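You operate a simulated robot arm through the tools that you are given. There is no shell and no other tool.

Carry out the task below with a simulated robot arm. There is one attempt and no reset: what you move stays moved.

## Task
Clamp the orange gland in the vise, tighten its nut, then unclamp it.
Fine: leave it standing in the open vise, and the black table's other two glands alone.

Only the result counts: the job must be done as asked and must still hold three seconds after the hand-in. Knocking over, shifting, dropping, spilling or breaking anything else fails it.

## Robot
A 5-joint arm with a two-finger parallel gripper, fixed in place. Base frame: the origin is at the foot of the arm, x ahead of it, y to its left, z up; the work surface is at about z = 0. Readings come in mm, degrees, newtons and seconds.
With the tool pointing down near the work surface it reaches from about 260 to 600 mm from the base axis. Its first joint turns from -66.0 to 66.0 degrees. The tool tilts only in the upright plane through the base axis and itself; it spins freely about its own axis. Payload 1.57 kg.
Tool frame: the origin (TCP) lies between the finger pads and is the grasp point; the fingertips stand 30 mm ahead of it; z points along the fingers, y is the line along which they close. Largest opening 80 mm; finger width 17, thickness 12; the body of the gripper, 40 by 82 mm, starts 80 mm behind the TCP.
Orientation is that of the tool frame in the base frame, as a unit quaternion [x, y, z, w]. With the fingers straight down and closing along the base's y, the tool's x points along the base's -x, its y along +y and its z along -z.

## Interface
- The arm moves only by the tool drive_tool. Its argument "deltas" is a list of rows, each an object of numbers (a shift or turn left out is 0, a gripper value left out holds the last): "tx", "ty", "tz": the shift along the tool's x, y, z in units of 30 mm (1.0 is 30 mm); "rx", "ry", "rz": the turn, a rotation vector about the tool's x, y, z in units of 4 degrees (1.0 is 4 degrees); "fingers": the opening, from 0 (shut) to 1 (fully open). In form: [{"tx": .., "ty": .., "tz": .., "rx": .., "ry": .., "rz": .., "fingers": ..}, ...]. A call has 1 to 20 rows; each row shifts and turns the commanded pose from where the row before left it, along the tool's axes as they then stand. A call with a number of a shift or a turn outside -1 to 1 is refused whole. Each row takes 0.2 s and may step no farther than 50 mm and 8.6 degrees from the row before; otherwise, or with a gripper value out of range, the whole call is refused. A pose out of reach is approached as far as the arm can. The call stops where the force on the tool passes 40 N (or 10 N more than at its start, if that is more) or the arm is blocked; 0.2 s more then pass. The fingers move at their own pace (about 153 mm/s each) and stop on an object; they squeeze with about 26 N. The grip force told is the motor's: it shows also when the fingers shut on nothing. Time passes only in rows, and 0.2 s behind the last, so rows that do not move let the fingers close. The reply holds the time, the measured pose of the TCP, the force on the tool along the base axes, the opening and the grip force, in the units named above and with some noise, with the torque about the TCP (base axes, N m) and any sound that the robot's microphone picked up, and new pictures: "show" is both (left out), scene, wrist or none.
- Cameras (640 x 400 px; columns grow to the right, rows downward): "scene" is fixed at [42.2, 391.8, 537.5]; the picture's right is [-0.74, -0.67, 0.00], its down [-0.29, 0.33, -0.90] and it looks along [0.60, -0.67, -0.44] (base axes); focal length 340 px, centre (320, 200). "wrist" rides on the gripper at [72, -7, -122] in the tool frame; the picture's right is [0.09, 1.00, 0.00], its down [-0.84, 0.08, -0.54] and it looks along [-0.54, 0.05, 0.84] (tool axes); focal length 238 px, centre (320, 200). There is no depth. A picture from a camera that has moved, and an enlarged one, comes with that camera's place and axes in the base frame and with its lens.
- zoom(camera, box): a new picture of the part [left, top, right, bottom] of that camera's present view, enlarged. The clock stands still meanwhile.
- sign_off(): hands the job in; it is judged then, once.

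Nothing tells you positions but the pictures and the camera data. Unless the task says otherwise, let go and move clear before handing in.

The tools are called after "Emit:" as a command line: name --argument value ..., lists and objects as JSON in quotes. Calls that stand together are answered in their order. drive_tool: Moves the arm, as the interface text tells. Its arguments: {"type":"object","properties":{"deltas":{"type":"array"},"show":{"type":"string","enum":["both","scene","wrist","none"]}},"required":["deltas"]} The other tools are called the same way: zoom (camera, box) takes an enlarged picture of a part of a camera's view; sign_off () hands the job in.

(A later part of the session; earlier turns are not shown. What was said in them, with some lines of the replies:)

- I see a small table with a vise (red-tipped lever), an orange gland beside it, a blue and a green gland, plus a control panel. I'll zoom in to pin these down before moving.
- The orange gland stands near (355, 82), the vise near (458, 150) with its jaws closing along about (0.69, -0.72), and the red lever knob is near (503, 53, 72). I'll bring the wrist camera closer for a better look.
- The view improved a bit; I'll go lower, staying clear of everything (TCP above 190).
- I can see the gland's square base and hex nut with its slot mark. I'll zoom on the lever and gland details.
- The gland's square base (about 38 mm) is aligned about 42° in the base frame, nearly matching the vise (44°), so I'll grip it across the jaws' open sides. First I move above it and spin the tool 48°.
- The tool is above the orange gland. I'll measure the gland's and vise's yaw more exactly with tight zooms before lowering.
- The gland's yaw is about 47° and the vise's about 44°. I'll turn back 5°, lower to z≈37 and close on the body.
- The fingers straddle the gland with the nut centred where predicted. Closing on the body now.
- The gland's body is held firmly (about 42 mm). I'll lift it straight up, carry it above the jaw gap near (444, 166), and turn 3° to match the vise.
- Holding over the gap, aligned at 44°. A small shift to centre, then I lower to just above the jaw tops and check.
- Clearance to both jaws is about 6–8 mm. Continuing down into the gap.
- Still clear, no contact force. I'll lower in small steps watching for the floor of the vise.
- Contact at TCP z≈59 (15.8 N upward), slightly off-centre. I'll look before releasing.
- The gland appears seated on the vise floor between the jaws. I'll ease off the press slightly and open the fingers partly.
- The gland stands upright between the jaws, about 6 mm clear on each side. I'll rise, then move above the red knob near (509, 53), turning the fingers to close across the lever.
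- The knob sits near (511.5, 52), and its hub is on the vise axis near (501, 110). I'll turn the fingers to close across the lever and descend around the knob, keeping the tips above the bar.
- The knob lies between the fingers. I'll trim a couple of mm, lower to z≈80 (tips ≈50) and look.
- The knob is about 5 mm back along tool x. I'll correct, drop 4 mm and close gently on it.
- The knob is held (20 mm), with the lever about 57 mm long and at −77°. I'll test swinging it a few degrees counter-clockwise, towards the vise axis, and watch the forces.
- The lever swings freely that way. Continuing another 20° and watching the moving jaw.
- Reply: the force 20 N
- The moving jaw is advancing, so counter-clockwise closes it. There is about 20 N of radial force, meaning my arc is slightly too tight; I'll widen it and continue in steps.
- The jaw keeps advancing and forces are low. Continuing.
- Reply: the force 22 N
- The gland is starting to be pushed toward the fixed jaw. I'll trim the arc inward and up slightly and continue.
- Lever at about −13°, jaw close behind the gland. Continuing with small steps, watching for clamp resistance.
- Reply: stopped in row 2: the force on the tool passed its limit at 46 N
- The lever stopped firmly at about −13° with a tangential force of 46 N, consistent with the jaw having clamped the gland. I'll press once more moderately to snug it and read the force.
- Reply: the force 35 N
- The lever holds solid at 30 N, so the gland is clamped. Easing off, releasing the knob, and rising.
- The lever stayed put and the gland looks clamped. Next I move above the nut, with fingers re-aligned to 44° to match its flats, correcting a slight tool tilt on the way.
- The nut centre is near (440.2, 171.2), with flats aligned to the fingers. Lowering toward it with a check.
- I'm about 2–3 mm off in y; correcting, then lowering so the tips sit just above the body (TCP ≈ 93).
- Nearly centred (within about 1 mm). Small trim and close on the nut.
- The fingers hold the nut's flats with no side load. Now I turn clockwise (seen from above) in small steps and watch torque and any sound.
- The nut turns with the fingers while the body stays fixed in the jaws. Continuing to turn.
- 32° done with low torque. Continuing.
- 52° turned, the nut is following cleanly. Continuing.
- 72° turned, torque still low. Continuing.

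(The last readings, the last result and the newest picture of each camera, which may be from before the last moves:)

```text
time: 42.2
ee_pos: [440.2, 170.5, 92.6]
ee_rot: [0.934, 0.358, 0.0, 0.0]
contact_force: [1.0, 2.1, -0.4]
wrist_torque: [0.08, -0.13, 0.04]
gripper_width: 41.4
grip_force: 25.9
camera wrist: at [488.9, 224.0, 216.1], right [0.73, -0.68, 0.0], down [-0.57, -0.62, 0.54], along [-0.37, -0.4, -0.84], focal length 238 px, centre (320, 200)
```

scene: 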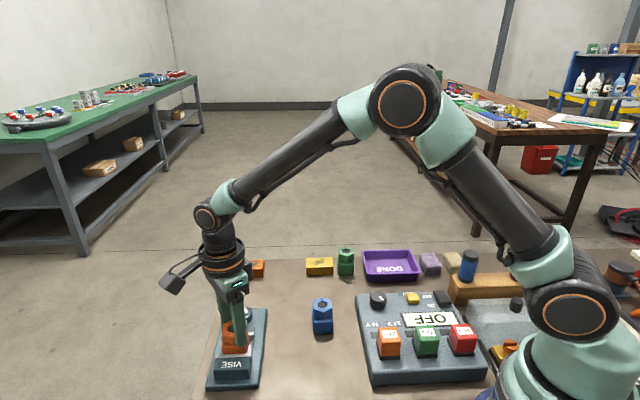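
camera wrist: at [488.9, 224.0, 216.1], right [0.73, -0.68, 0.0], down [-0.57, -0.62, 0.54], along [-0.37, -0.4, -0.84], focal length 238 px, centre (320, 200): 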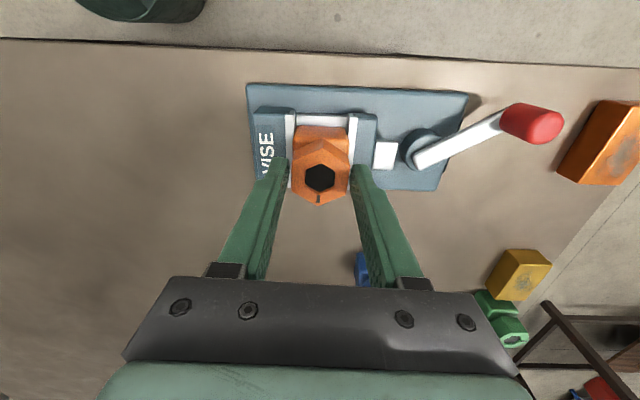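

92° turned; the gland is visibly pinched between both jaws. Continuing.

Emit:
drive_tool --deltas '[{"rz": 1}, {"rz": 1}, {"rz": 1}, {"rz": 1}, {"rz": 1}, {}]' --show "wrist"

```text
time: 43.1
ee_pos: [439.8, 169.8, 92.8]
ee_rot: [0.968, 0.252, -0.003, 0.001]
contact_force: [-5.4, 5.8, 5.8]
wrist_torque: [0.33, 0.22, 0.05]
gripper_width: 41.2
grip_force: 25.8
out of reach, approached as far as the arm can: row 4
stopped in row 4: the force on the tool passed its limit at 56 N (the readings are from after the stop); the commanded pose is now the measured one
camera wrist: at [498.9, 210.6, 215.7], right [0.57, -0.82, 0.0], down [-0.69, -0.47, 0.55], along [-0.45, -0.31, -0.84], focal length 238 px, centre (320, 200)
```

wrist: 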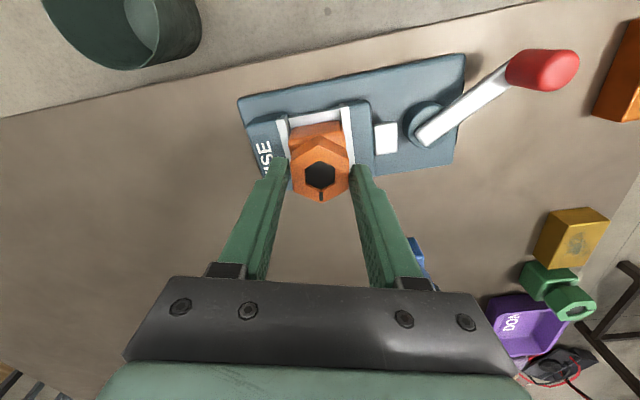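

The wrist hit its spin limit after about 105° of turning. I'll release the nut, lift, spin back 180° (a multiple of the hex's 60°), and re-grip to continue.

Emit:
drive_tool --deltas '[{"fingers": 0.8}, {"fingers": 0.8}, {"tz": -0.5}, {"tz": -0.7}, {"rz": -1}, {"rz": -1}, {"rz": -1}, {"rz": -1}, {"rz": -1}, {"rz": -1}, {"rz": -1}, {"rz": -1}, {"rz": -1}, {"rz": -1}, {"rz": -1}, {"rz": -1}, {"rz": -1}, {"rz": -1}, {"rz": -1}]'

Emit:
zoom --camera "scene" --box '[195, 270, 275, 380]'

```text
time: 47.1
ee_pos: [439.3, 169.5, 129.2]
ee_rot: [0.712, 0.703, -0.003, 0.0]
contact_force: [0.1, 0.1, -0.6]
wrist_torque: [0.02, -0.03, 0.02]
gripper_width: 64.3
grip_force: 0.1
camera wrist: at [433.3, 241.4, 252.2], right [1.0, 0.08, 0.0], down [0.07, -0.84, 0.54], along [0.04, -0.54, -0.84], focal length 238 px, centre (320, 200)
```

scene: 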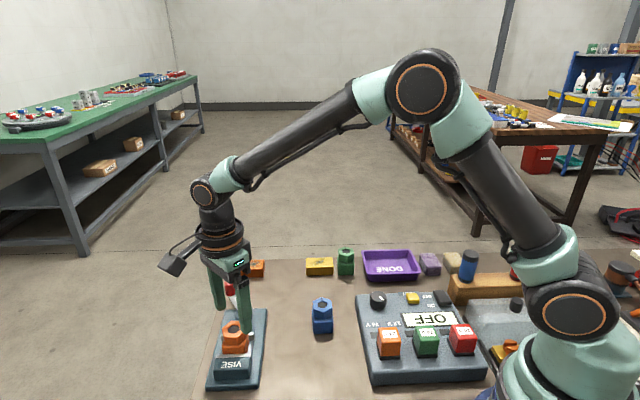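
wrist: 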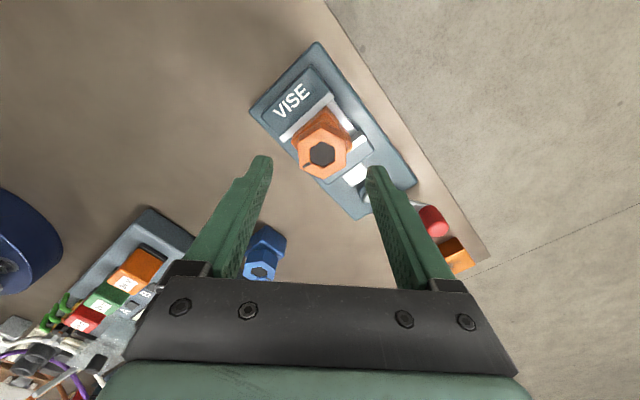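

```text
3.64 times, centred on (235, 325) of scene
camera zoom: at [42.2, 391.8, 537.5], right [-0.74, -0.67, 0.0], down [-0.29, 0.33, -0.9], along [0.6, -0.67, -0.44], focal length 1238 px, centre (629, -254)
```

zoom: 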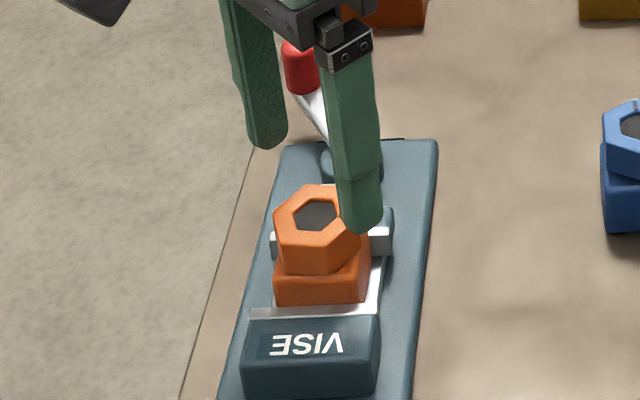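

The nut has clearly moved down about 4 mm and is nearly seated. I'll spin back 60° more to match flats at 59°, giving enough room to finish.

Emit:
drive_tool --deltas '[{"rz": -1}, {"rz": -1}, {"rz": -1}, {"rz": -1}, {"rz": -1}, {"rz": -1}, {"rz": -1}, {"rz": -1}, {"rz": -1}, {"rz": -1}, {"rz": -1}, {"rz": -1}, {"rz": -1}, {"rz": -1}, {"rz": -1}, {}]'

Emit:
zoom --camera "scene" --box '[195, 270, 275, 380]'

Emit:
zoom --camera "wrist" --box '[230, 80, 410, 260]'

```text
time: 50.5
ee_pos: [440.6, 168.3, 128.3]
ee_rot: [0.265, 0.964, -0.001, -0.002]
contact_force: [-0.6, 0.1, -0.4]
wrist_torque: [0.0, -0.03, 0.0]
gripper_width: 63.7
grip_force: 0.0
camera wrist: at [374.8, 200.0, 252.1], right [0.43, 0.9, 0.0], down [0.76, -0.36, 0.54], along [0.49, -0.23, -0.84], focal length 238 px, centre (320, 200)
```

scene: 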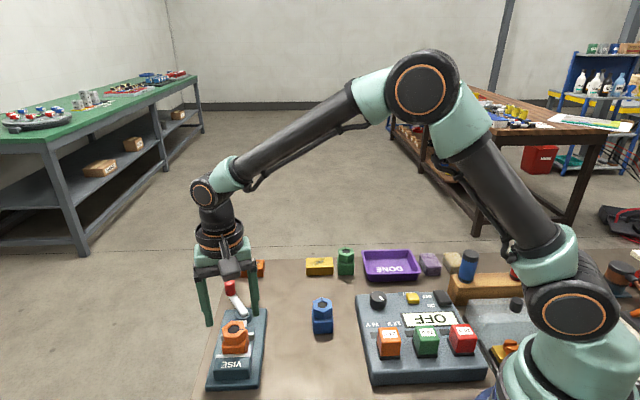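
wrist: 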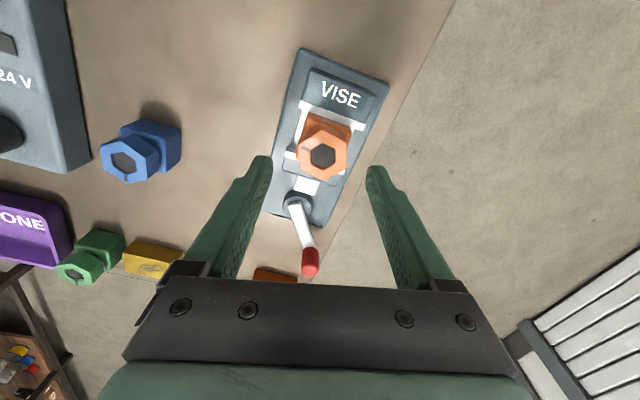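

```text
3.64 times, centred on (235, 325) of scene
camera zoom: at [42.2, 391.8, 537.5], right [-0.74, -0.67, 0.0], down [-0.29, 0.33, -0.9], along [0.6, -0.67, -0.44], focal length 1238 px, centre (629, -254)
```

zoom: 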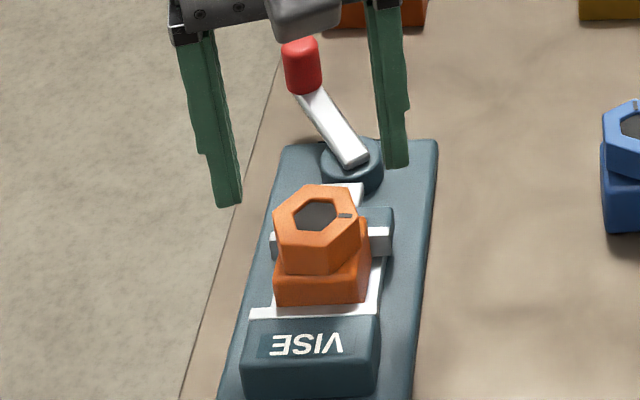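

```text
2.22 times, centred on (320, 170) of wrist
camera zoom: at [374.8, 200.0, 252.1], right [0.43, 0.9, 0.0], down [0.76, -0.36, 0.54], along [0.49, -0.23, -0.84], focal length 530 px, centre (320, 267)
```

zoom: 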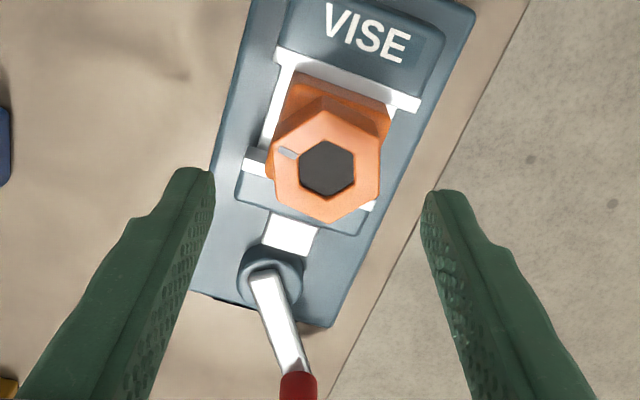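

The nut's mark has rotated about 105° and the flats line up with the fingers. Trim, descend to TCP ≈ 92 and verify.

Emit:
drive_tool --deltas '[{"tx": 0.075, "ty": 0.055, "tz": 0.5}, {"tz": 0.5}, {"tz": 0.22}, {}]' --show "none"

Emit:
zoom --camera "wrist" --box '[230, 100, 410, 280]'

Emit:
zoom --camera "scene" --box '[195, 270, 275, 380]'

```text
time: 51.5
ee_pos: [438.4, 172.2, 92.9]
ee_rot: [0.267, 0.964, -0.002, -0.002]
contact_force: [0.2, -0.2, 0.2]
wrist_torque: [0.0, 0.01, 0.01]
gripper_width: 64.1
grip_force: 0.0
```

```text
2.22 times, centred on (320, 190) of wrist
camera zoom: at [372.8, 203.2, 215.9], right [0.43, 0.9, 0.0], down [0.76, -0.36, 0.54], along [0.48, -0.24, -0.84], focal length 530 px, centre (320, 222)
```

zoom: 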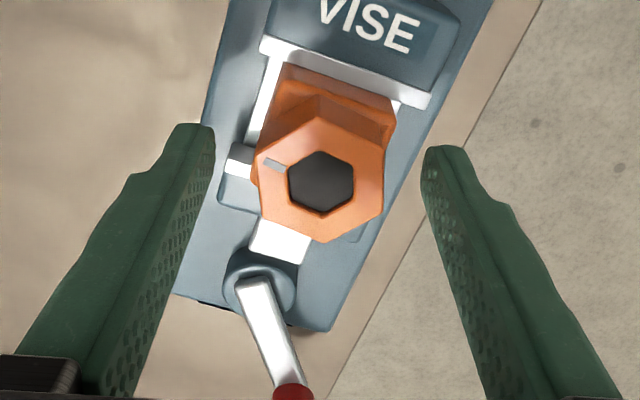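

```text
3.64 times, centred on (235, 325) of scene
camera zoom: at [42.2, 391.8, 537.5], right [-0.74, -0.67, 0.0], down [-0.29, 0.33, -0.9], along [0.6, -0.67, -0.44], focal length 1238 px, centre (629, -254)
```

zoom: 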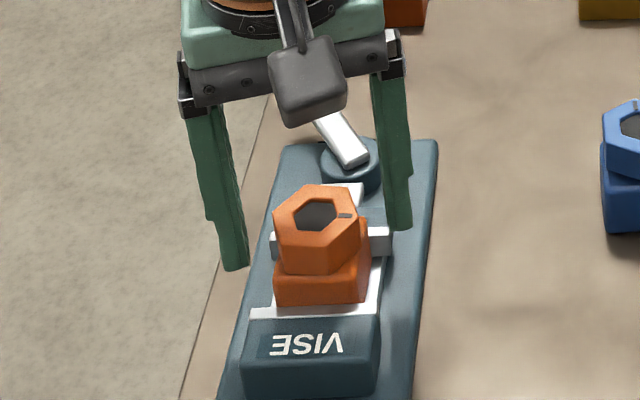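

The nut is nearly centred, about 5° short of the finger angle. I'll turn back 5°, trim, and grip.

Emit:
drive_tool --deltas '[{"tx": -0.03, "rz": -1}, {"rz": -0.2}, {}, {"fingers": 0.35}, {"fingers": 0.35}, {"fingers": 0.35}]' --show "wrist"

Emit:
zoom --camera "wrist" --box '[230, 100, 410, 280]'

```text
time: 52.9
ee_pos: [439.4, 171.6, 91.5]
ee_rot: [0.226, 0.974, -0.001, -0.003]
contact_force: [-0.1, 1.0, 0.5]
wrist_torque: [0.12, -0.01, 0.01]
gripper_width: 41.4
grip_force: 25.6
camera wrist: at [371.5, 197.4, 215.8], right [0.35, 0.94, 0.0], down [0.79, -0.3, 0.54], along [0.5, -0.19, -0.84], focal length 238 px, centre (320, 200)
```

wrist: 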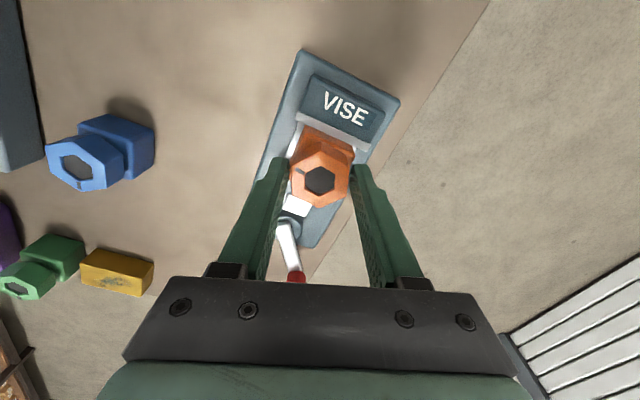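

```text
2.22 times, centred on (320, 190) of wrist
camera zoom: at [371.5, 197.4, 215.8], right [0.35, 0.94, 0.0], down [0.79, -0.3, 0.54], along [0.5, -0.19, -0.84], focal length 530 px, centre (320, 222)
```

zoom: 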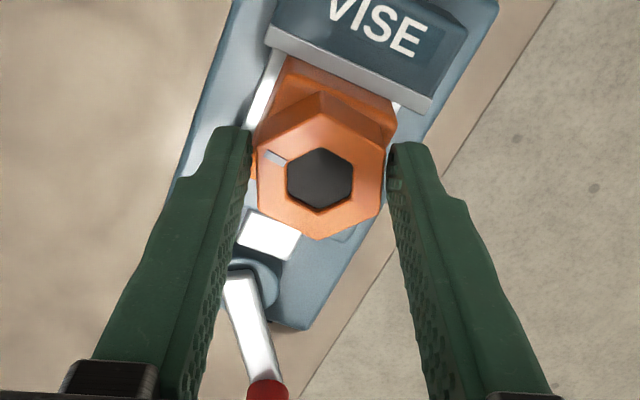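

Gripped flush again. Turning clockwise in small steps, watching for tightening torque.

Emit:
drive_tool --deltas '[{"rz": 1}, {"rz": 1}, {}]' --show "none"

```text
time: 53.7
ee_pos: [439.5, 170.6, 93.3]
ee_rot: [0.294, 0.956, -0.001, -0.001]
contact_force: [-1.3, 3.7, 4.0]
wrist_torque: [0.46, -0.03, 0.14]
gripper_width: 41.2
grip_force: 25.9
```

Emit:
drive_tool --deltas '[{"rz": 1}, {"rz": 1}, {}]' --show "wrist"

Emit:
zoom --camera "wrist" --box '[230, 100, 410, 280]'

Emit:
zoom --camera "scene" --box '[195, 270, 275, 380]'

```text
time: 54.5
ee_pos: [440.3, 170.6, 91.7]
ee_rot: [0.36, 0.933, -0.001, -0.001]
contact_force: [1.7, 4.6, -2.0]
wrist_torque: [0.35, -0.2, 0.0]
gripper_width: 39.9
grip_force: 26.2
camera wrist: at [382.1, 214.5, 215.6], right [0.6, 0.8, 0.0], down [0.67, -0.5, 0.54], along [0.43, -0.33, -0.84], focal length 238 px, centre (320, 200)
```

wrist: 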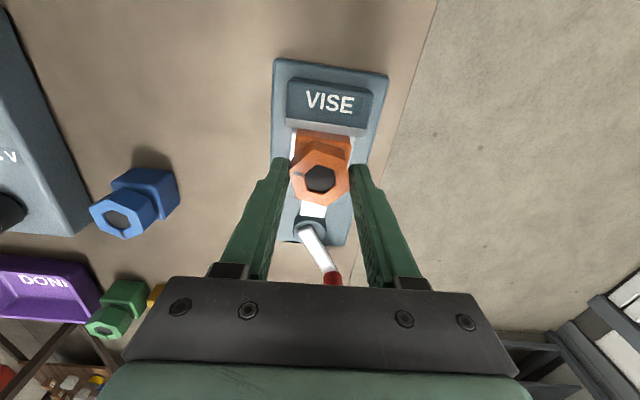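

```text
2.22 times, centred on (320, 190) of wrist
camera zoom: at [382.1, 214.5, 215.6], right [0.6, 0.8, 0.0], down [0.67, -0.5, 0.54], along [0.43, -0.33, -0.84], focal length 530 px, centre (320, 222)
```

zoom: 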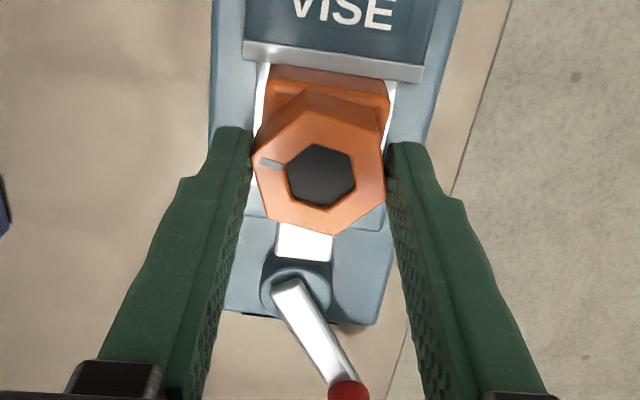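

```text
3.64 times, centred on (235, 325) of scene
camera zoom: at [42.2, 391.8, 537.5], right [-0.74, -0.67, 0.0], down [-0.29, 0.33, -0.9], along [0.6, -0.67, -0.44], focal length 1238 px, centre (629, -254)
```

zoom: 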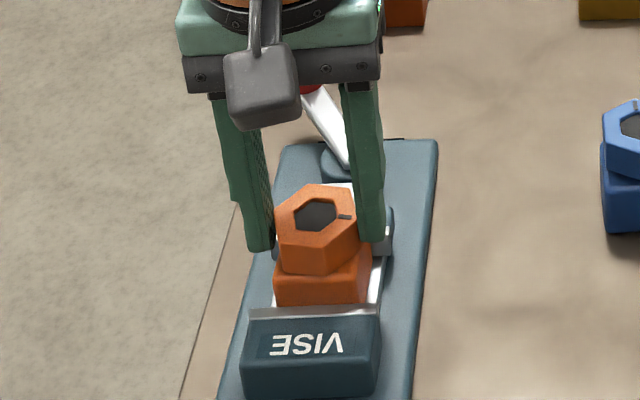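

The fingers slipped around the nut: its mark hasn't moved, so it appears to be hard against its seat after about 100° of turning. I'll re-grip flush and apply one more controlled turn to confirm that it is tight.

Emit:
drive_tool --deltas '[{"fingers": 0.75}, {"fingers": 0.75}, {"rz": -1}, {"rz": -1}, {"rz": -1}, {"rz": -1}, {}, {"fingers": 0.35}, {"fingers": 0.35}, {"fingers": 0.35}]' --show "wrist"

Emit:
zoom --camera "wrist" --box '[230, 100, 410, 280]'

Emit:
zoom --camera "scene" --box '[210, 305, 260, 365]'

```text
time: 56.7
ee_pos: [441.0, 170.5, 91.3]
ee_rot: [0.224, 0.975, -0.001, -0.002]
contact_force: [1.1, 3.3, -2.0]
wrist_torque: [0.29, -0.17, 0.06]
gripper_width: 41.4
grip_force: 25.6
camera wrist: at [372.2, 196.6, 216.0], right [0.35, 0.94, 0.0], down [0.79, -0.3, 0.54], along [0.5, -0.19, -0.84], focal length 238 px, centre (320, 200)
```

wrist: 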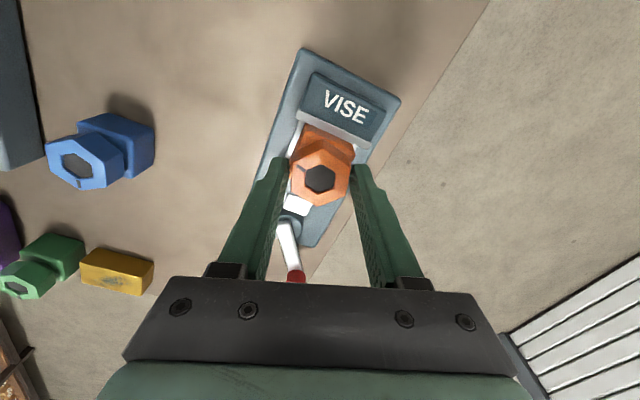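

```text
2.22 times, centred on (320, 190) of wrist
camera zoom: at [372.2, 196.6, 216.0], right [0.35, 0.94, 0.0], down [0.79, -0.3, 0.54], along [0.5, -0.19, -0.84], focal length 530 px, centre (320, 222)
```

zoom: 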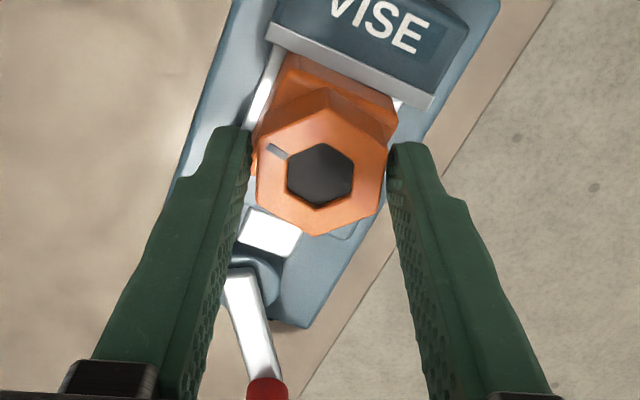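

```text
6.67 times, centred on (235, 335) of scene
camera zoom: at [42.2, 391.8, 537.5], right [-0.74, -0.67, 0.0], down [-0.29, 0.33, -0.9], along [0.6, -0.67, -0.44], focal length 2270 px, centre (887, -700)
```

zoom: 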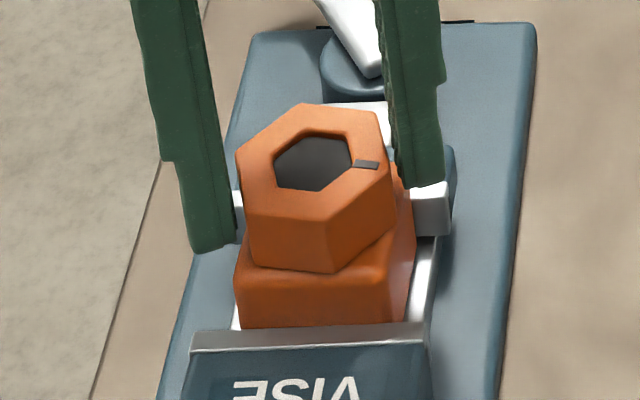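

Emit:
drive_tool --deltas '[{"rz": 0.7}, {"rz": 0.7}]' --show "none"

Emit:
zoom --camera "scene" --box '[210, 305, 260, 365]'

```text
time: 57.3
ee_pos: [440.3, 170.9, 92.1]
ee_rot: [0.273, 0.962, -0.002, -0.002]
contact_force: [-0.6, 2.3, 0.1]
wrist_torque: [0.23, -0.06, 0.28]
gripper_width: 41.3
grip_force: 26.2
```

```text
6.67 times, centred on (235, 335) of scene
camera zoom: at [42.2, 391.8, 537.5], right [-0.74, -0.67, 0.0], down [-0.29, 0.33, -0.9], along [0.6, -0.67, -0.44], focal length 2270 px, centre (887, -700)
```

zoom: 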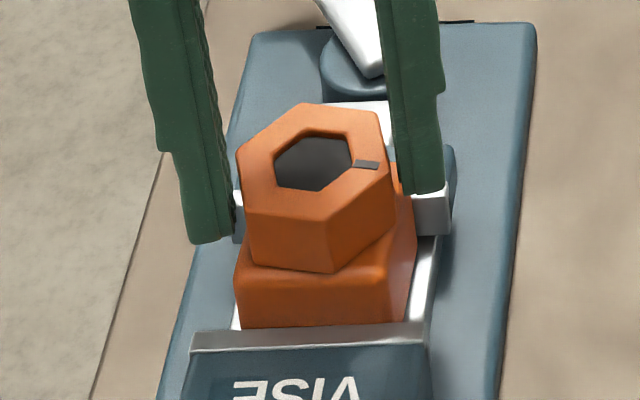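

The resisting torque is up at 0.28 N·m (it was about 0.03 before) and the mark doesn't move. I'll apply a bit more to be sure it is fully tight.

Emit:
drive_tool --deltas '[{"rz": 0.6}]' --show "none"

Emit:
zoom --camera "scene" --box '[210, 305, 260, 365]'

```text
time: 57.7
ee_pos: [440.6, 170.2, 93.3]
ee_rot: [0.293, 0.956, -0.001, -0.003]
contact_force: [-1.0, -1.4, 3.7]
wrist_torque: [0.08, -0.1, 0.22]
gripper_width: 41.2
grip_force: 25.6
```

```text
6.67 times, centred on (235, 335) of scene
camera zoom: at [42.2, 391.7, 537.5], right [-0.74, -0.67, 0.0], down [-0.29, 0.33, -0.9], along [0.6, -0.67, -0.44], focal length 2270 px, centre (887, -700)
```

zoom: 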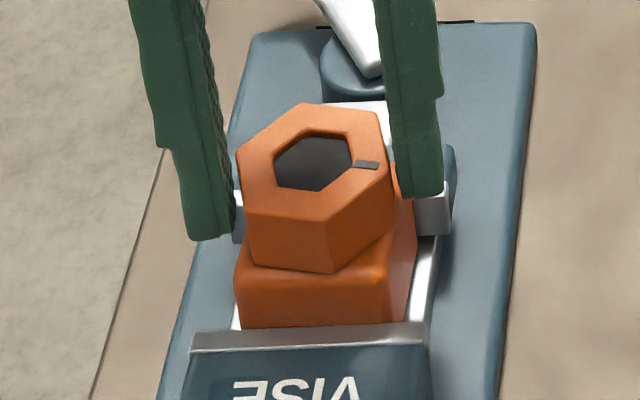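

The nut is tight: it resists at the finger-slip limit and no longer turns. I'll let go, lift, and head back to the lever knob near (558, 98) to unclamp.

Emit:
drive_tool --deltas '[{"fingers": 0.8}, {"fingers": 0.8}, {"tz": -0.7}, {"tz": -0.9}, {"tz": -0.8}, {"rz": -1}, {"rz": -1}, {"rz": -1}, {"rz": -1}, {"rz": -1}, {"rz": -0.27}, {"tx": -0.872, "ty": -0.291}, {"tx": -0.872, "ty": -0.291}, {"tx": -0.872, "ty": -0.291}, {"tx": -0.872, "ty": -0.291}, {"tx": -0.872, "ty": -0.291}, {}]'

Emit:
zoom --camera "scene" --box '[200, 260, 280, 380]'

Emit:
zoom --camera "wrist" --box '[230, 40, 430, 220]'

```text
time: 61.3
ee_pos: [557.5, 98.7, 163.0]
ee_rot: [0.114, 0.994, 0.0, -0.003]
contact_force: [-0.2, -0.2, 1.1]
wrist_torque: [0.02, -0.02, 0.02]
gripper_width: 64.1
grip_force: 0.1
camera wrist: at [485.9, 107.8, 286.4], right [0.13, 0.99, 0.0], down [0.84, -0.11, 0.54], along [0.53, -0.07, -0.84], focal length 238 px, centre (320, 200)
```

scene: 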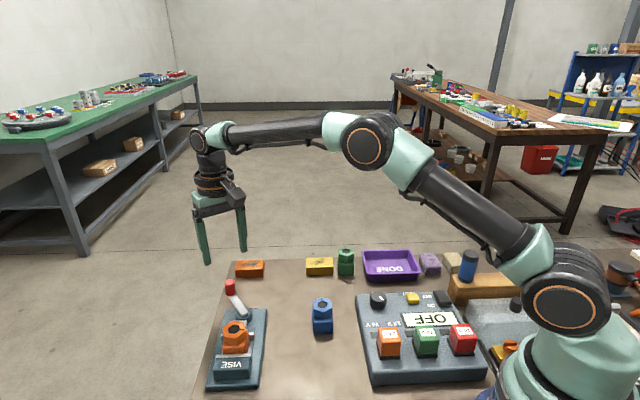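
wrist: 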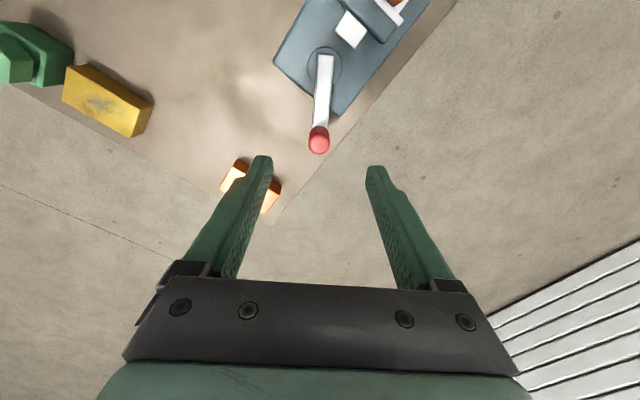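

```text
3.33 times, centred on (240, 320) of scene
camera zoom: at [42.2, 391.8, 537.5], right [-0.74, -0.67, 0.0], down [-0.29, 0.33, -0.9], along [0.6, -0.67, -0.44], focal length 1135 px, centre (587, -200)
```

zoom: 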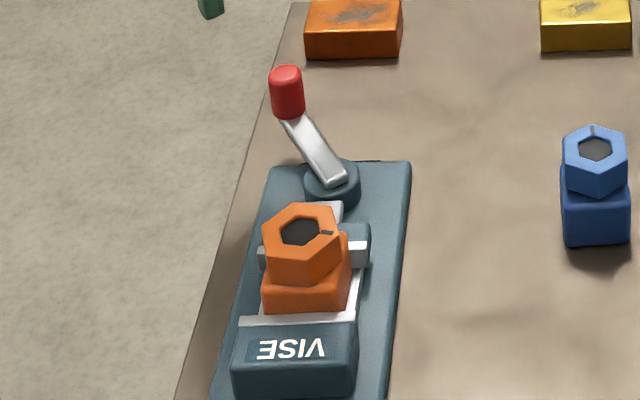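

```text
2.22 times, centred on (330, 130) of wrist
camera zoom: at [485.9, 107.8, 286.4], right [0.13, 0.99, 0.0], down [0.84, -0.11, 0.54], along [0.53, -0.07, -0.84], focal length 530 px, centre (298, 356)
```

zoom: 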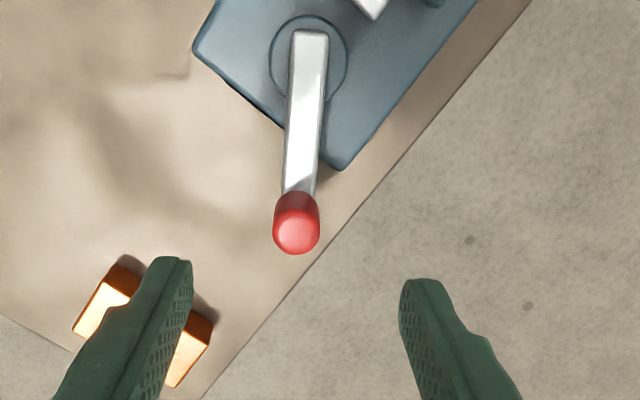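

The nut now sits down on the body (compare the blue gland). I'll lower around the knob and check alignment.

Emit:
drive_tool --deltas '[{"tz": 0.9, "tx": -0.03}, {"tz": 0.9}, {"tz": 0.8}, {}]' --show "none"

Emit:
zoom --camera "wrist" --box '[240, 80, 420, 260]'

```text
time: 62.3
ee_pos: [556.6, 100.5, 86.3]
ee_rot: [0.113, 0.994, -0.001, -0.001]
contact_force: [-0.2, -0.1, 0.2]
wrist_torque: [-0.01, -0.01, 0.0]
gripper_width: 64.1
grip_force: 0.0
```

```text
2.22 times, centred on (330, 170) of wrist
camera zoom: at [485.9, 110.0, 209.5], right [0.13, 0.99, 0.0], down [0.84, -0.11, 0.54], along [0.53, -0.07, -0.84], focal length 530 px, centre (298, 267)
```

zoom: 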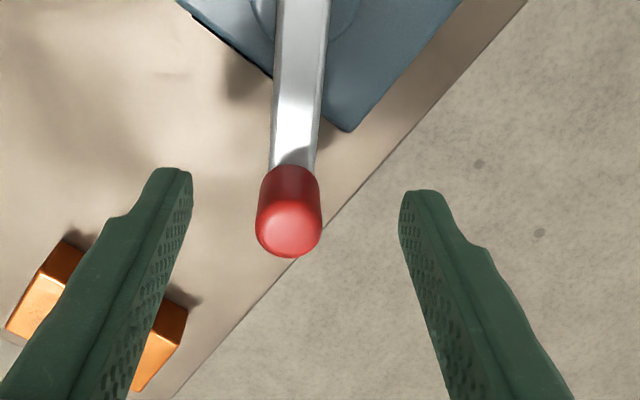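

Aligned along the lever; I'll shift 3 mm sideways, drop 9 mm and close on the knob.

Emit:
drive_tool --deltas '[{"ty": -0.106, "tz": 0.3}, {}, {"fingers": 0.2}, {"fingers": 0.2}, {"fingers": 0.2}]'

Emit:
zoom --camera "wrist" --box '[240, 80, 420, 260]'

```text
time: 63.5
ee_pos: [558.2, 95.2, 78.0]
ee_rot: [0.114, 0.994, -0.001, -0.002]
contact_force: [4.2, -0.6, -3.8]
wrist_torque: [-0.04, -0.12, 0.0]
gripper_width: 19.7
grip_force: 33.6
camera wrist: at [486.0, 106.3, 199.9], right [0.13, 0.99, 0.0], down [0.83, -0.11, 0.54], along [0.53, -0.07, -0.84], focal length 238 px, centre (320, 200)
```

scene: 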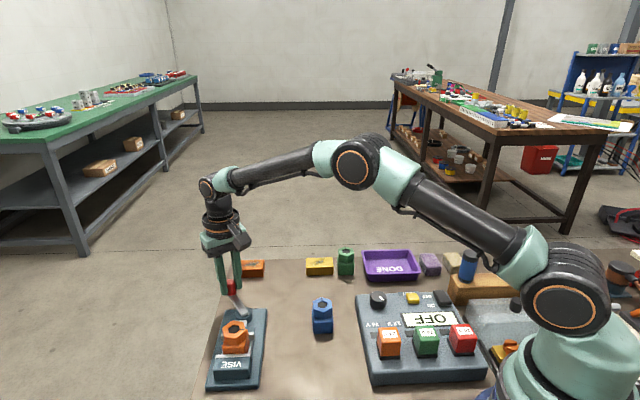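
wrist: 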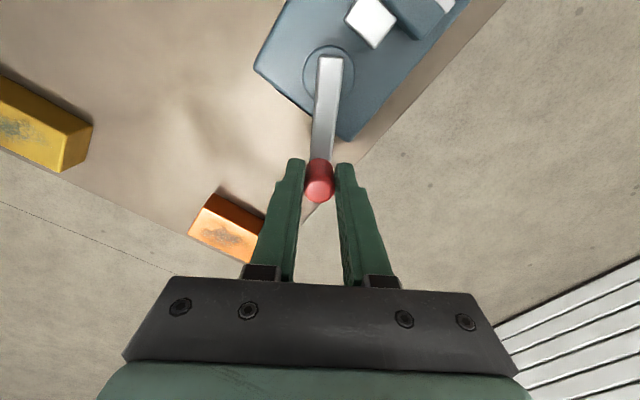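

```text
2.22 times, centred on (330, 170) of wrist
camera zoom: at [486.0, 106.3, 199.9], right [0.13, 0.99, 0.0], down [0.83, -0.11, 0.54], along [0.53, -0.07, -0.84], focal length 530 px, centre (298, 267)
```

zoom: 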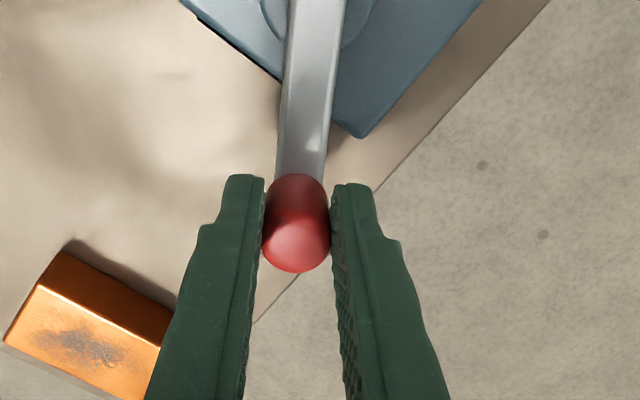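

Knob gripped. Swinging the lever clockwise to unclamp.

Emit:
drive_tool --deltas '[{"ty": -0.136, "tx": 0.005, "rz": 1}, {"ty": -0.136, "tx": 0.005, "rz": 1}, {"ty": -0.136, "tx": 0.005, "rz": 1}, {}]'

Emit:
zoom --camera "scene" --box '[200, 260, 280, 380]'

```text
time: 64.5
ee_pos: [552.9, 83.7, 77.0]
ee_rot: [0.216, 0.976, -0.001, -0.003]
contact_force: [-4.1, 2.3, 3.5]
wrist_torque: [0.05, 0.11, -0.04]
gripper_width: 20.1
grip_force: 33.2
camera wrist: at [485.2, 108.3, 200.0], right [0.34, 0.94, 0.0], down [0.79, -0.28, 0.54], along [0.51, -0.18, -0.84], focal length 238 px, centre (320, 200)
```

scene: 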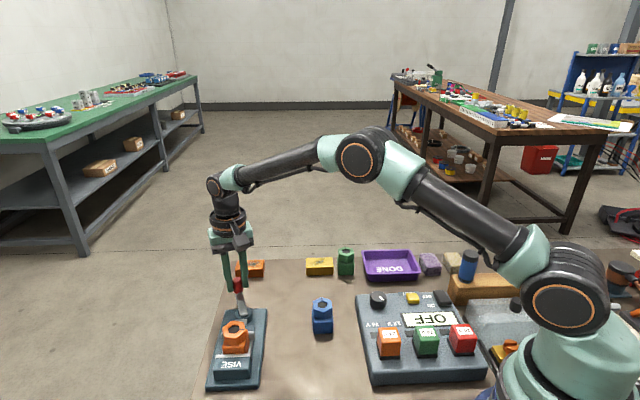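
wrist: 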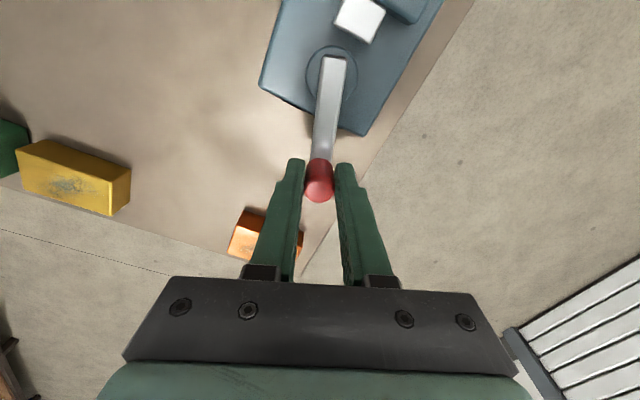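

```text
3.33 times, centred on (240, 320) of scene
camera zoom: at [42.2, 391.8, 537.5], right [-0.74, -0.67, 0.0], down [-0.29, 0.33, -0.9], along [0.6, -0.67, -0.44], focal length 1135 px, centre (587, -200)
```

zoom: 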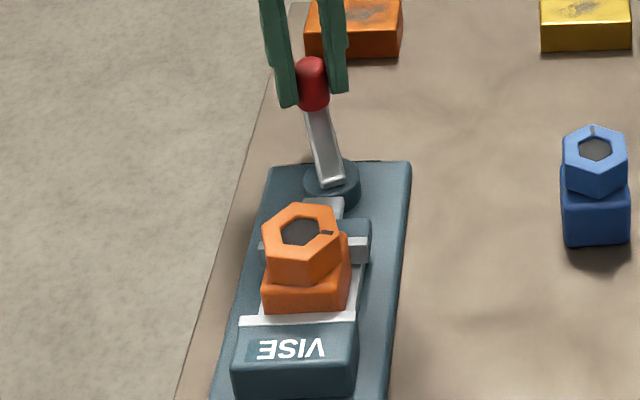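

The lever swings back easily and the jaw is retreating while the gland stands. Continuing along the arc.

Emit:
drive_tool --deltas '[{"ty": -0.138, "tx": 0.015, "rz": 1}, {"ty": -0.138, "tx": 0.005, "rz": 1}, {"ty": -0.138, "tx": 0.005, "rz": 1}, {"ty": -0.138, "tx": 0.005, "rz": 1}, {}]'

```text
time: 65.7
ee_pos: [543.4, 70.0, 76.3]
ee_rot: [0.35, 0.937, -0.002, -0.004]
contact_force: [-10.0, 10.8, -3.2]
wrist_torque: [0.08, -0.02, -0.03]
gripper_width: 19.6
grip_force: 34.2
camera wrist: at [485.5, 112.7, 200.1], right [0.58, 0.81, -0.01], down [0.69, -0.49, 0.54], along [0.43, -0.32, -0.84], focal length 238 px, centre (320, 200)
```

scene: 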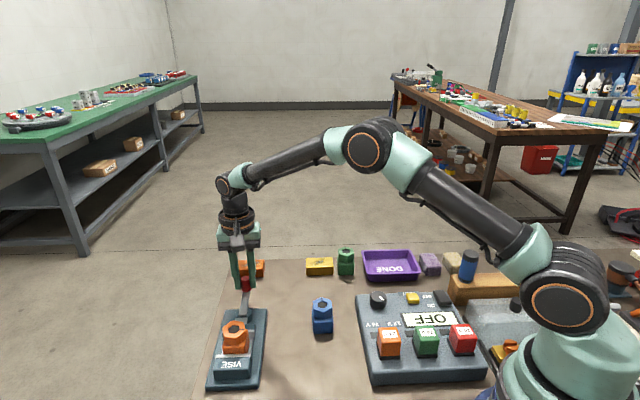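
wrist: 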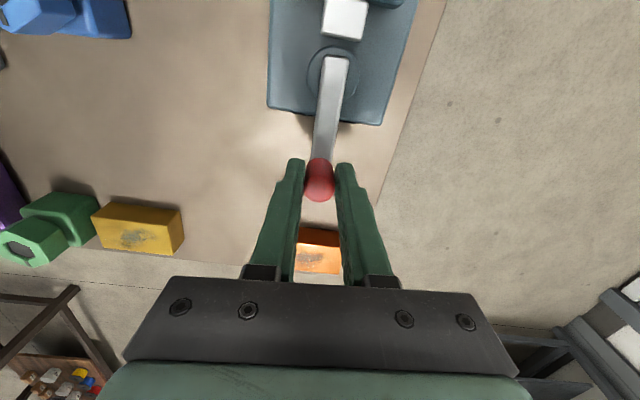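

Lever at about −44°. Trimming the arc inward slightly and continuing back to the original open position (about −77°).

Emit:
drive_tool --deltas '[{"ty": -0.134, "tx": 0.04, "rz": 1}, {"ty": -0.134, "tx": 0.006, "rz": 1}, {"ty": -0.134, "tx": 0.006, "rz": 1}, {"ty": -0.134, "tx": 0.006, "rz": 1}, {}]'

Emit:
zoom --camera "scene" --box '[200, 260, 280, 380]'

```text
time: 66.9
ee_pos: [530.5, 59.8, 77.1]
ee_rot: [0.478, 0.878, -0.001, -0.002]
contact_force: [-2.8, 1.1, -8.2]
wrist_torque: [0.21, 0.24, 0.12]
gripper_width: 19.7
grip_force: 33.7
camera wrist: at [486.9, 117.4, 199.9], right [0.79, 0.62, 0.0], down [0.52, -0.66, 0.54], along [0.33, -0.43, -0.84], focal length 238 px, centre (320, 200)
```

scene: 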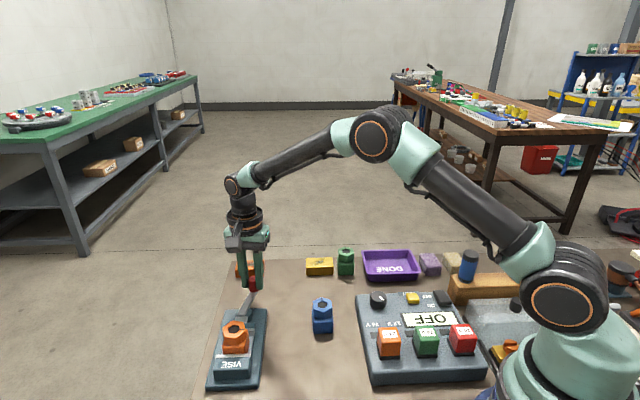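
wrist: 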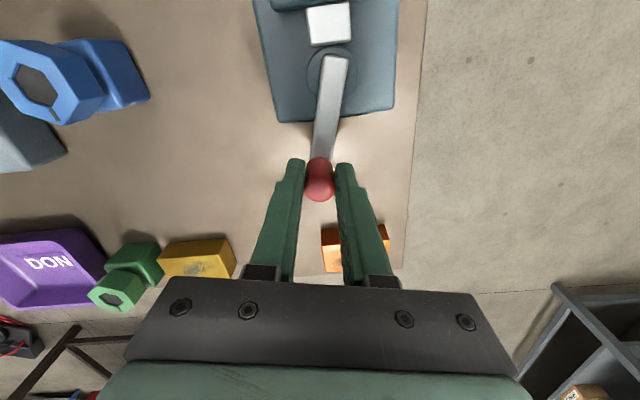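

```text
3.33 times, centred on (240, 320) of scene
camera zoom: at [42.3, 391.8, 537.5], right [-0.74, -0.67, 0.0], down [-0.29, 0.33, -0.9], along [0.6, -0.67, -0.44], focal length 1135 px, centre (587, -200)
```

zoom: 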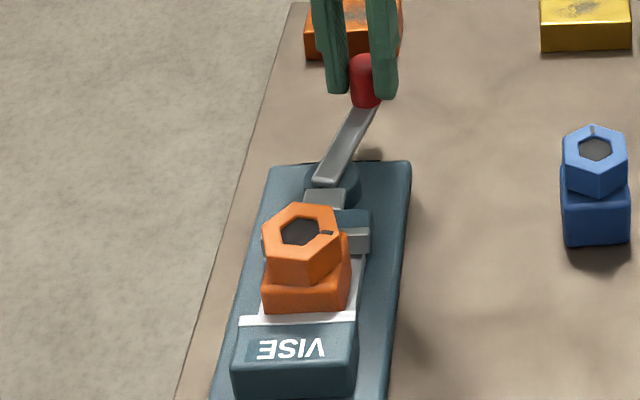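

About 17° remain to the original open position. Finishing the swing.

Emit:
drive_tool --deltas '[{"ty": -0.134, "tx": 0.008, "rz": 1}, {"ty": -0.134, "tx": 0.006, "rz": 1}, {"ty": -0.134, "tx": 0.006, "rz": 1}, {"ty": -0.134, "tx": 0.006, "rz": 1}, {"ty": -0.03}, {}]'

Emit:
zoom --camera "scene" --box '[200, 260, 280, 380]'

```text
time: 68.3
ee_pos: [515.9, 55.3, 77.3]
ee_rot: [0.595, 0.803, -0.001, -0.002]
contact_force: [-1.5, -0.3, -17.2]
wrist_torque: [-0.03, -0.36, 0.04]
gripper_width: 20.1
grip_force: 34.1
camera wrist: at [488.4, 121.1, 200.3], right [0.93, 0.38, -0.01], down [0.32, -0.78, 0.54], along [0.2, -0.5, -0.84], focal length 238 px, centre (320, 200)
```

scene: 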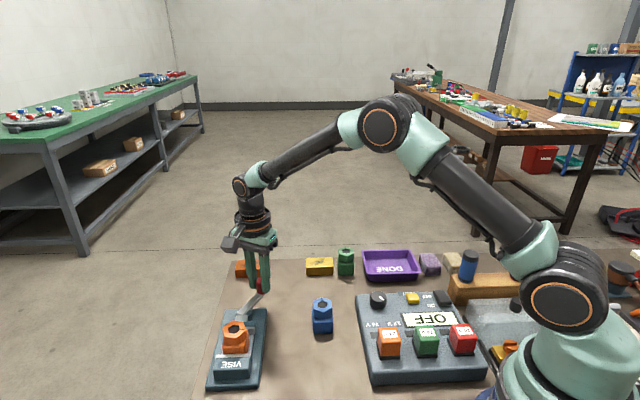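
wrist: 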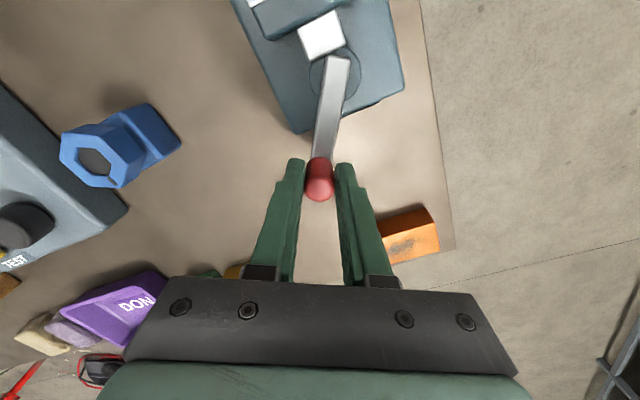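

```text
3.33 times, centred on (240, 320) of scene
camera zoom: at [42.3, 391.8, 537.4], right [-0.74, -0.67, 0.0], down [-0.29, 0.33, -0.9], along [0.6, -0.67, -0.44], focal length 1135 px, centre (587, -200)
```

zoom: 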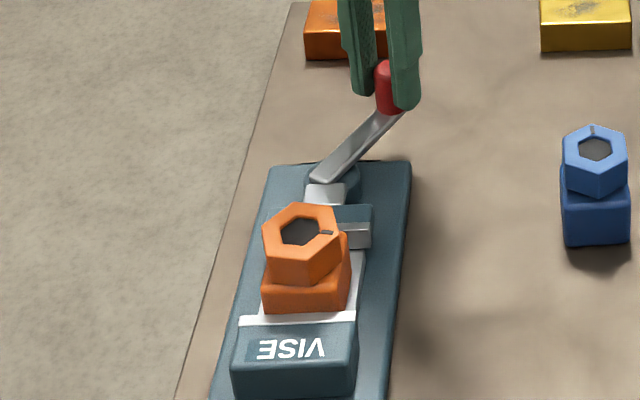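

Nearly fully open; a final 2 mm nudge, then I release the knob and rise.

Emit:
drive_tool --deltas '[{"ty": -0.08, "tz": 0.02, "rz": 0.6}, {}, {"fingers": 0.5}, {"fingers": 0.5}, {"tz": -0.8}, {"tz": -1}, {"tz": -1}, {}]'

Emit:
zoom --camera "scene" --box '[200, 260, 280, 380]'

```text
time: 70.1
ee_pos: [515.3, 54.0, 161.1]
ee_rot: [0.611, 0.791, -0.002, -0.001]
contact_force: [-0.3, -0.1, 0.2]
wrist_torque: [0.03, 0.02, 0.01]
gripper_width: 39.9
grip_force: 0.0
camera wrist: at [490.7, 121.8, 283.8], right [0.94, 0.34, 0.0], down [0.29, -0.79, 0.54], along [0.18, -0.51, -0.84], focal length 238 px, centre (320, 200)
```

scene: 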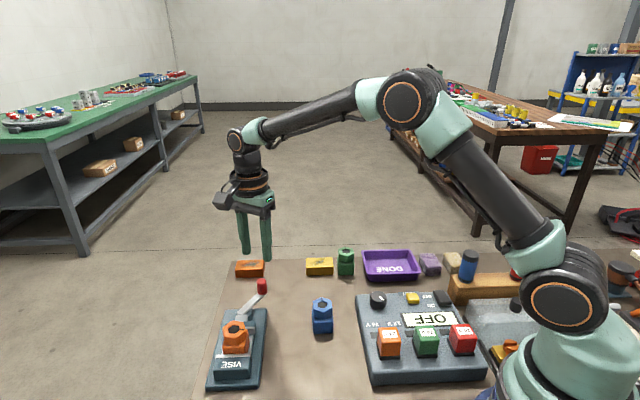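
wrist: 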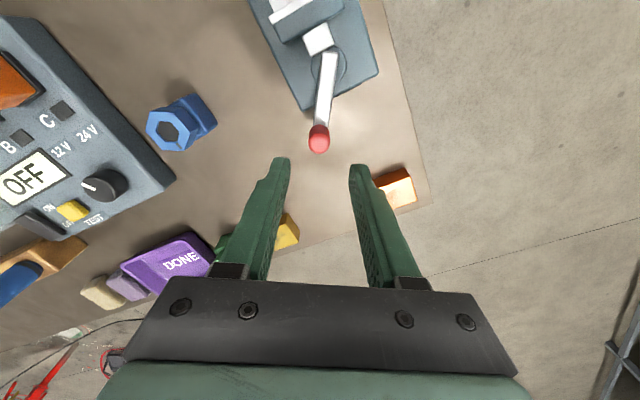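

```text
3.33 times, centred on (240, 320) of scene
camera zoom: at [42.2, 391.8, 537.5], right [-0.74, -0.67, 0.0], down [-0.29, 0.33, -0.9], along [0.6, -0.67, -0.44], focal length 1135 px, centre (587, -200)
```

zoom: 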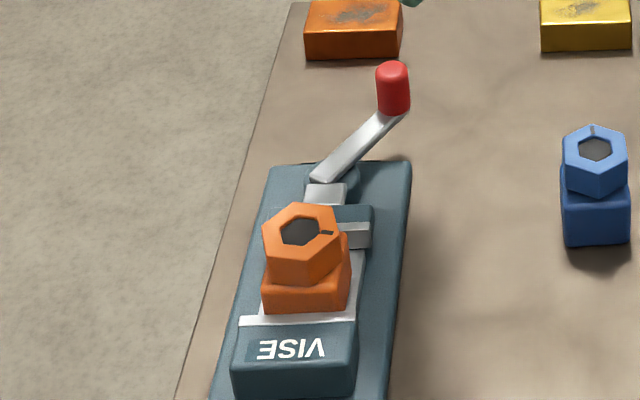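

The vise is open again and the gland stands in it with its nut down. I'll move well clear and do a final check.

Emit:
drive_tool --deltas '[{"tz": -1}, {"tz": -1}, {"tz": -1}, {"tz": -1}, {"ty": -0.9, "tx": 0.6}, {"ty": -0.9, "tx": 0.6}, {"ty": -0.9, "tx": 0.6}, {"ty": -0.9, "tx": 0.6}, {}, {}]'

Emit:
zoom --camera "scene" --box '[190, 240, 350, 400]'

Emit:
zoom --camera "scene" --box '[210, 305, 260, 385]'

```text
time: 72.3
ee_pos: [393.2, 97.6, 280.2]
ee_rot: [0.612, 0.791, -0.002, -0.001]
contact_force: [-1.2, 0.4, 0.5]
wrist_torque: [-0.03, 0.01, -0.03]
gripper_width: 40.1
grip_force: 0.1
camera wrist: at [368.6, 165.1, 403.0], right [0.94, 0.34, 0.0], down [0.29, -0.79, 0.54], along [0.18, -0.51, -0.84], focal length 238 px, centre (320, 200)
```

scene: 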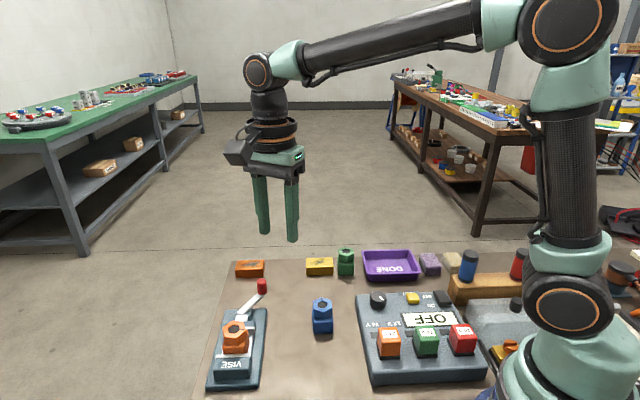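
wrist: 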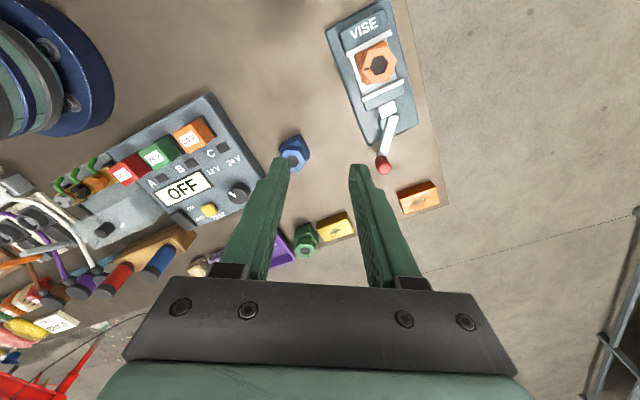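

```text
2.50 times, centred on (270, 320) of scene
camera zoom: at [42.2, 391.8, 537.5], right [-0.74, -0.67, 0.0], down [-0.29, 0.33, -0.9], along [0.6, -0.67, -0.44], focal length 851 px, centre (445, -100)
```

zoom: 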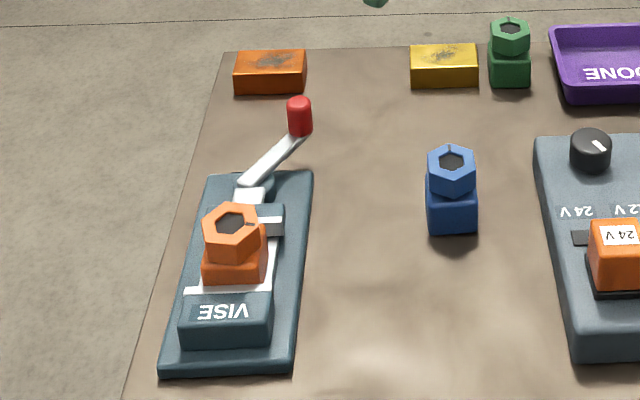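

```text
5.00 times, centred on (235, 345) of scene
camera zoom: at [42.2, 391.8, 537.5], right [-0.74, -0.67, 0.0], down [-0.29, 0.33, -0.9], along [0.6, -0.67, -0.44], focal length 1702 px, centre (745, -525)
```

zoom: 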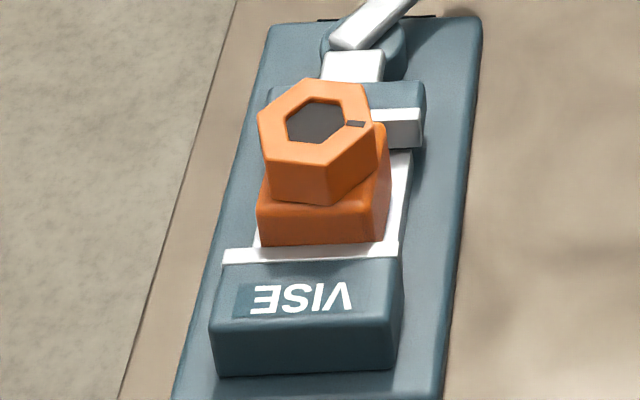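

The vise is open with its lever back where it started. The orange gland stands upright in it with its nut tight, everything else is undisturbed, and the arm is clear. Handing in.

Emit:
sign_off

```text
The job is handed in.
```

The orange gland was clamped, its nut tightened, and the vise opened again. I've handed the job in, but no verdict came back.

- **Clamping:** I set the gland between the jaws and swung the lever until it stopped hard, at about 46 N. The body stayed fixed while I turned the nut.
- **Nut:** It turned about 100° clockwise and moved down about 4 mm onto the body. After that it would not move. Torque rose from about 0.03 to 0.28 N·m and the fingers slipped around it. I took that as tight, but no click or other sound confirmed it.
- **Unclamping:** I swung the lever back to where it started, and the gland is standing freely in the open vise.

The blue and green glands and everything else on the table look untouched in the final pictures. The arm is well clear.
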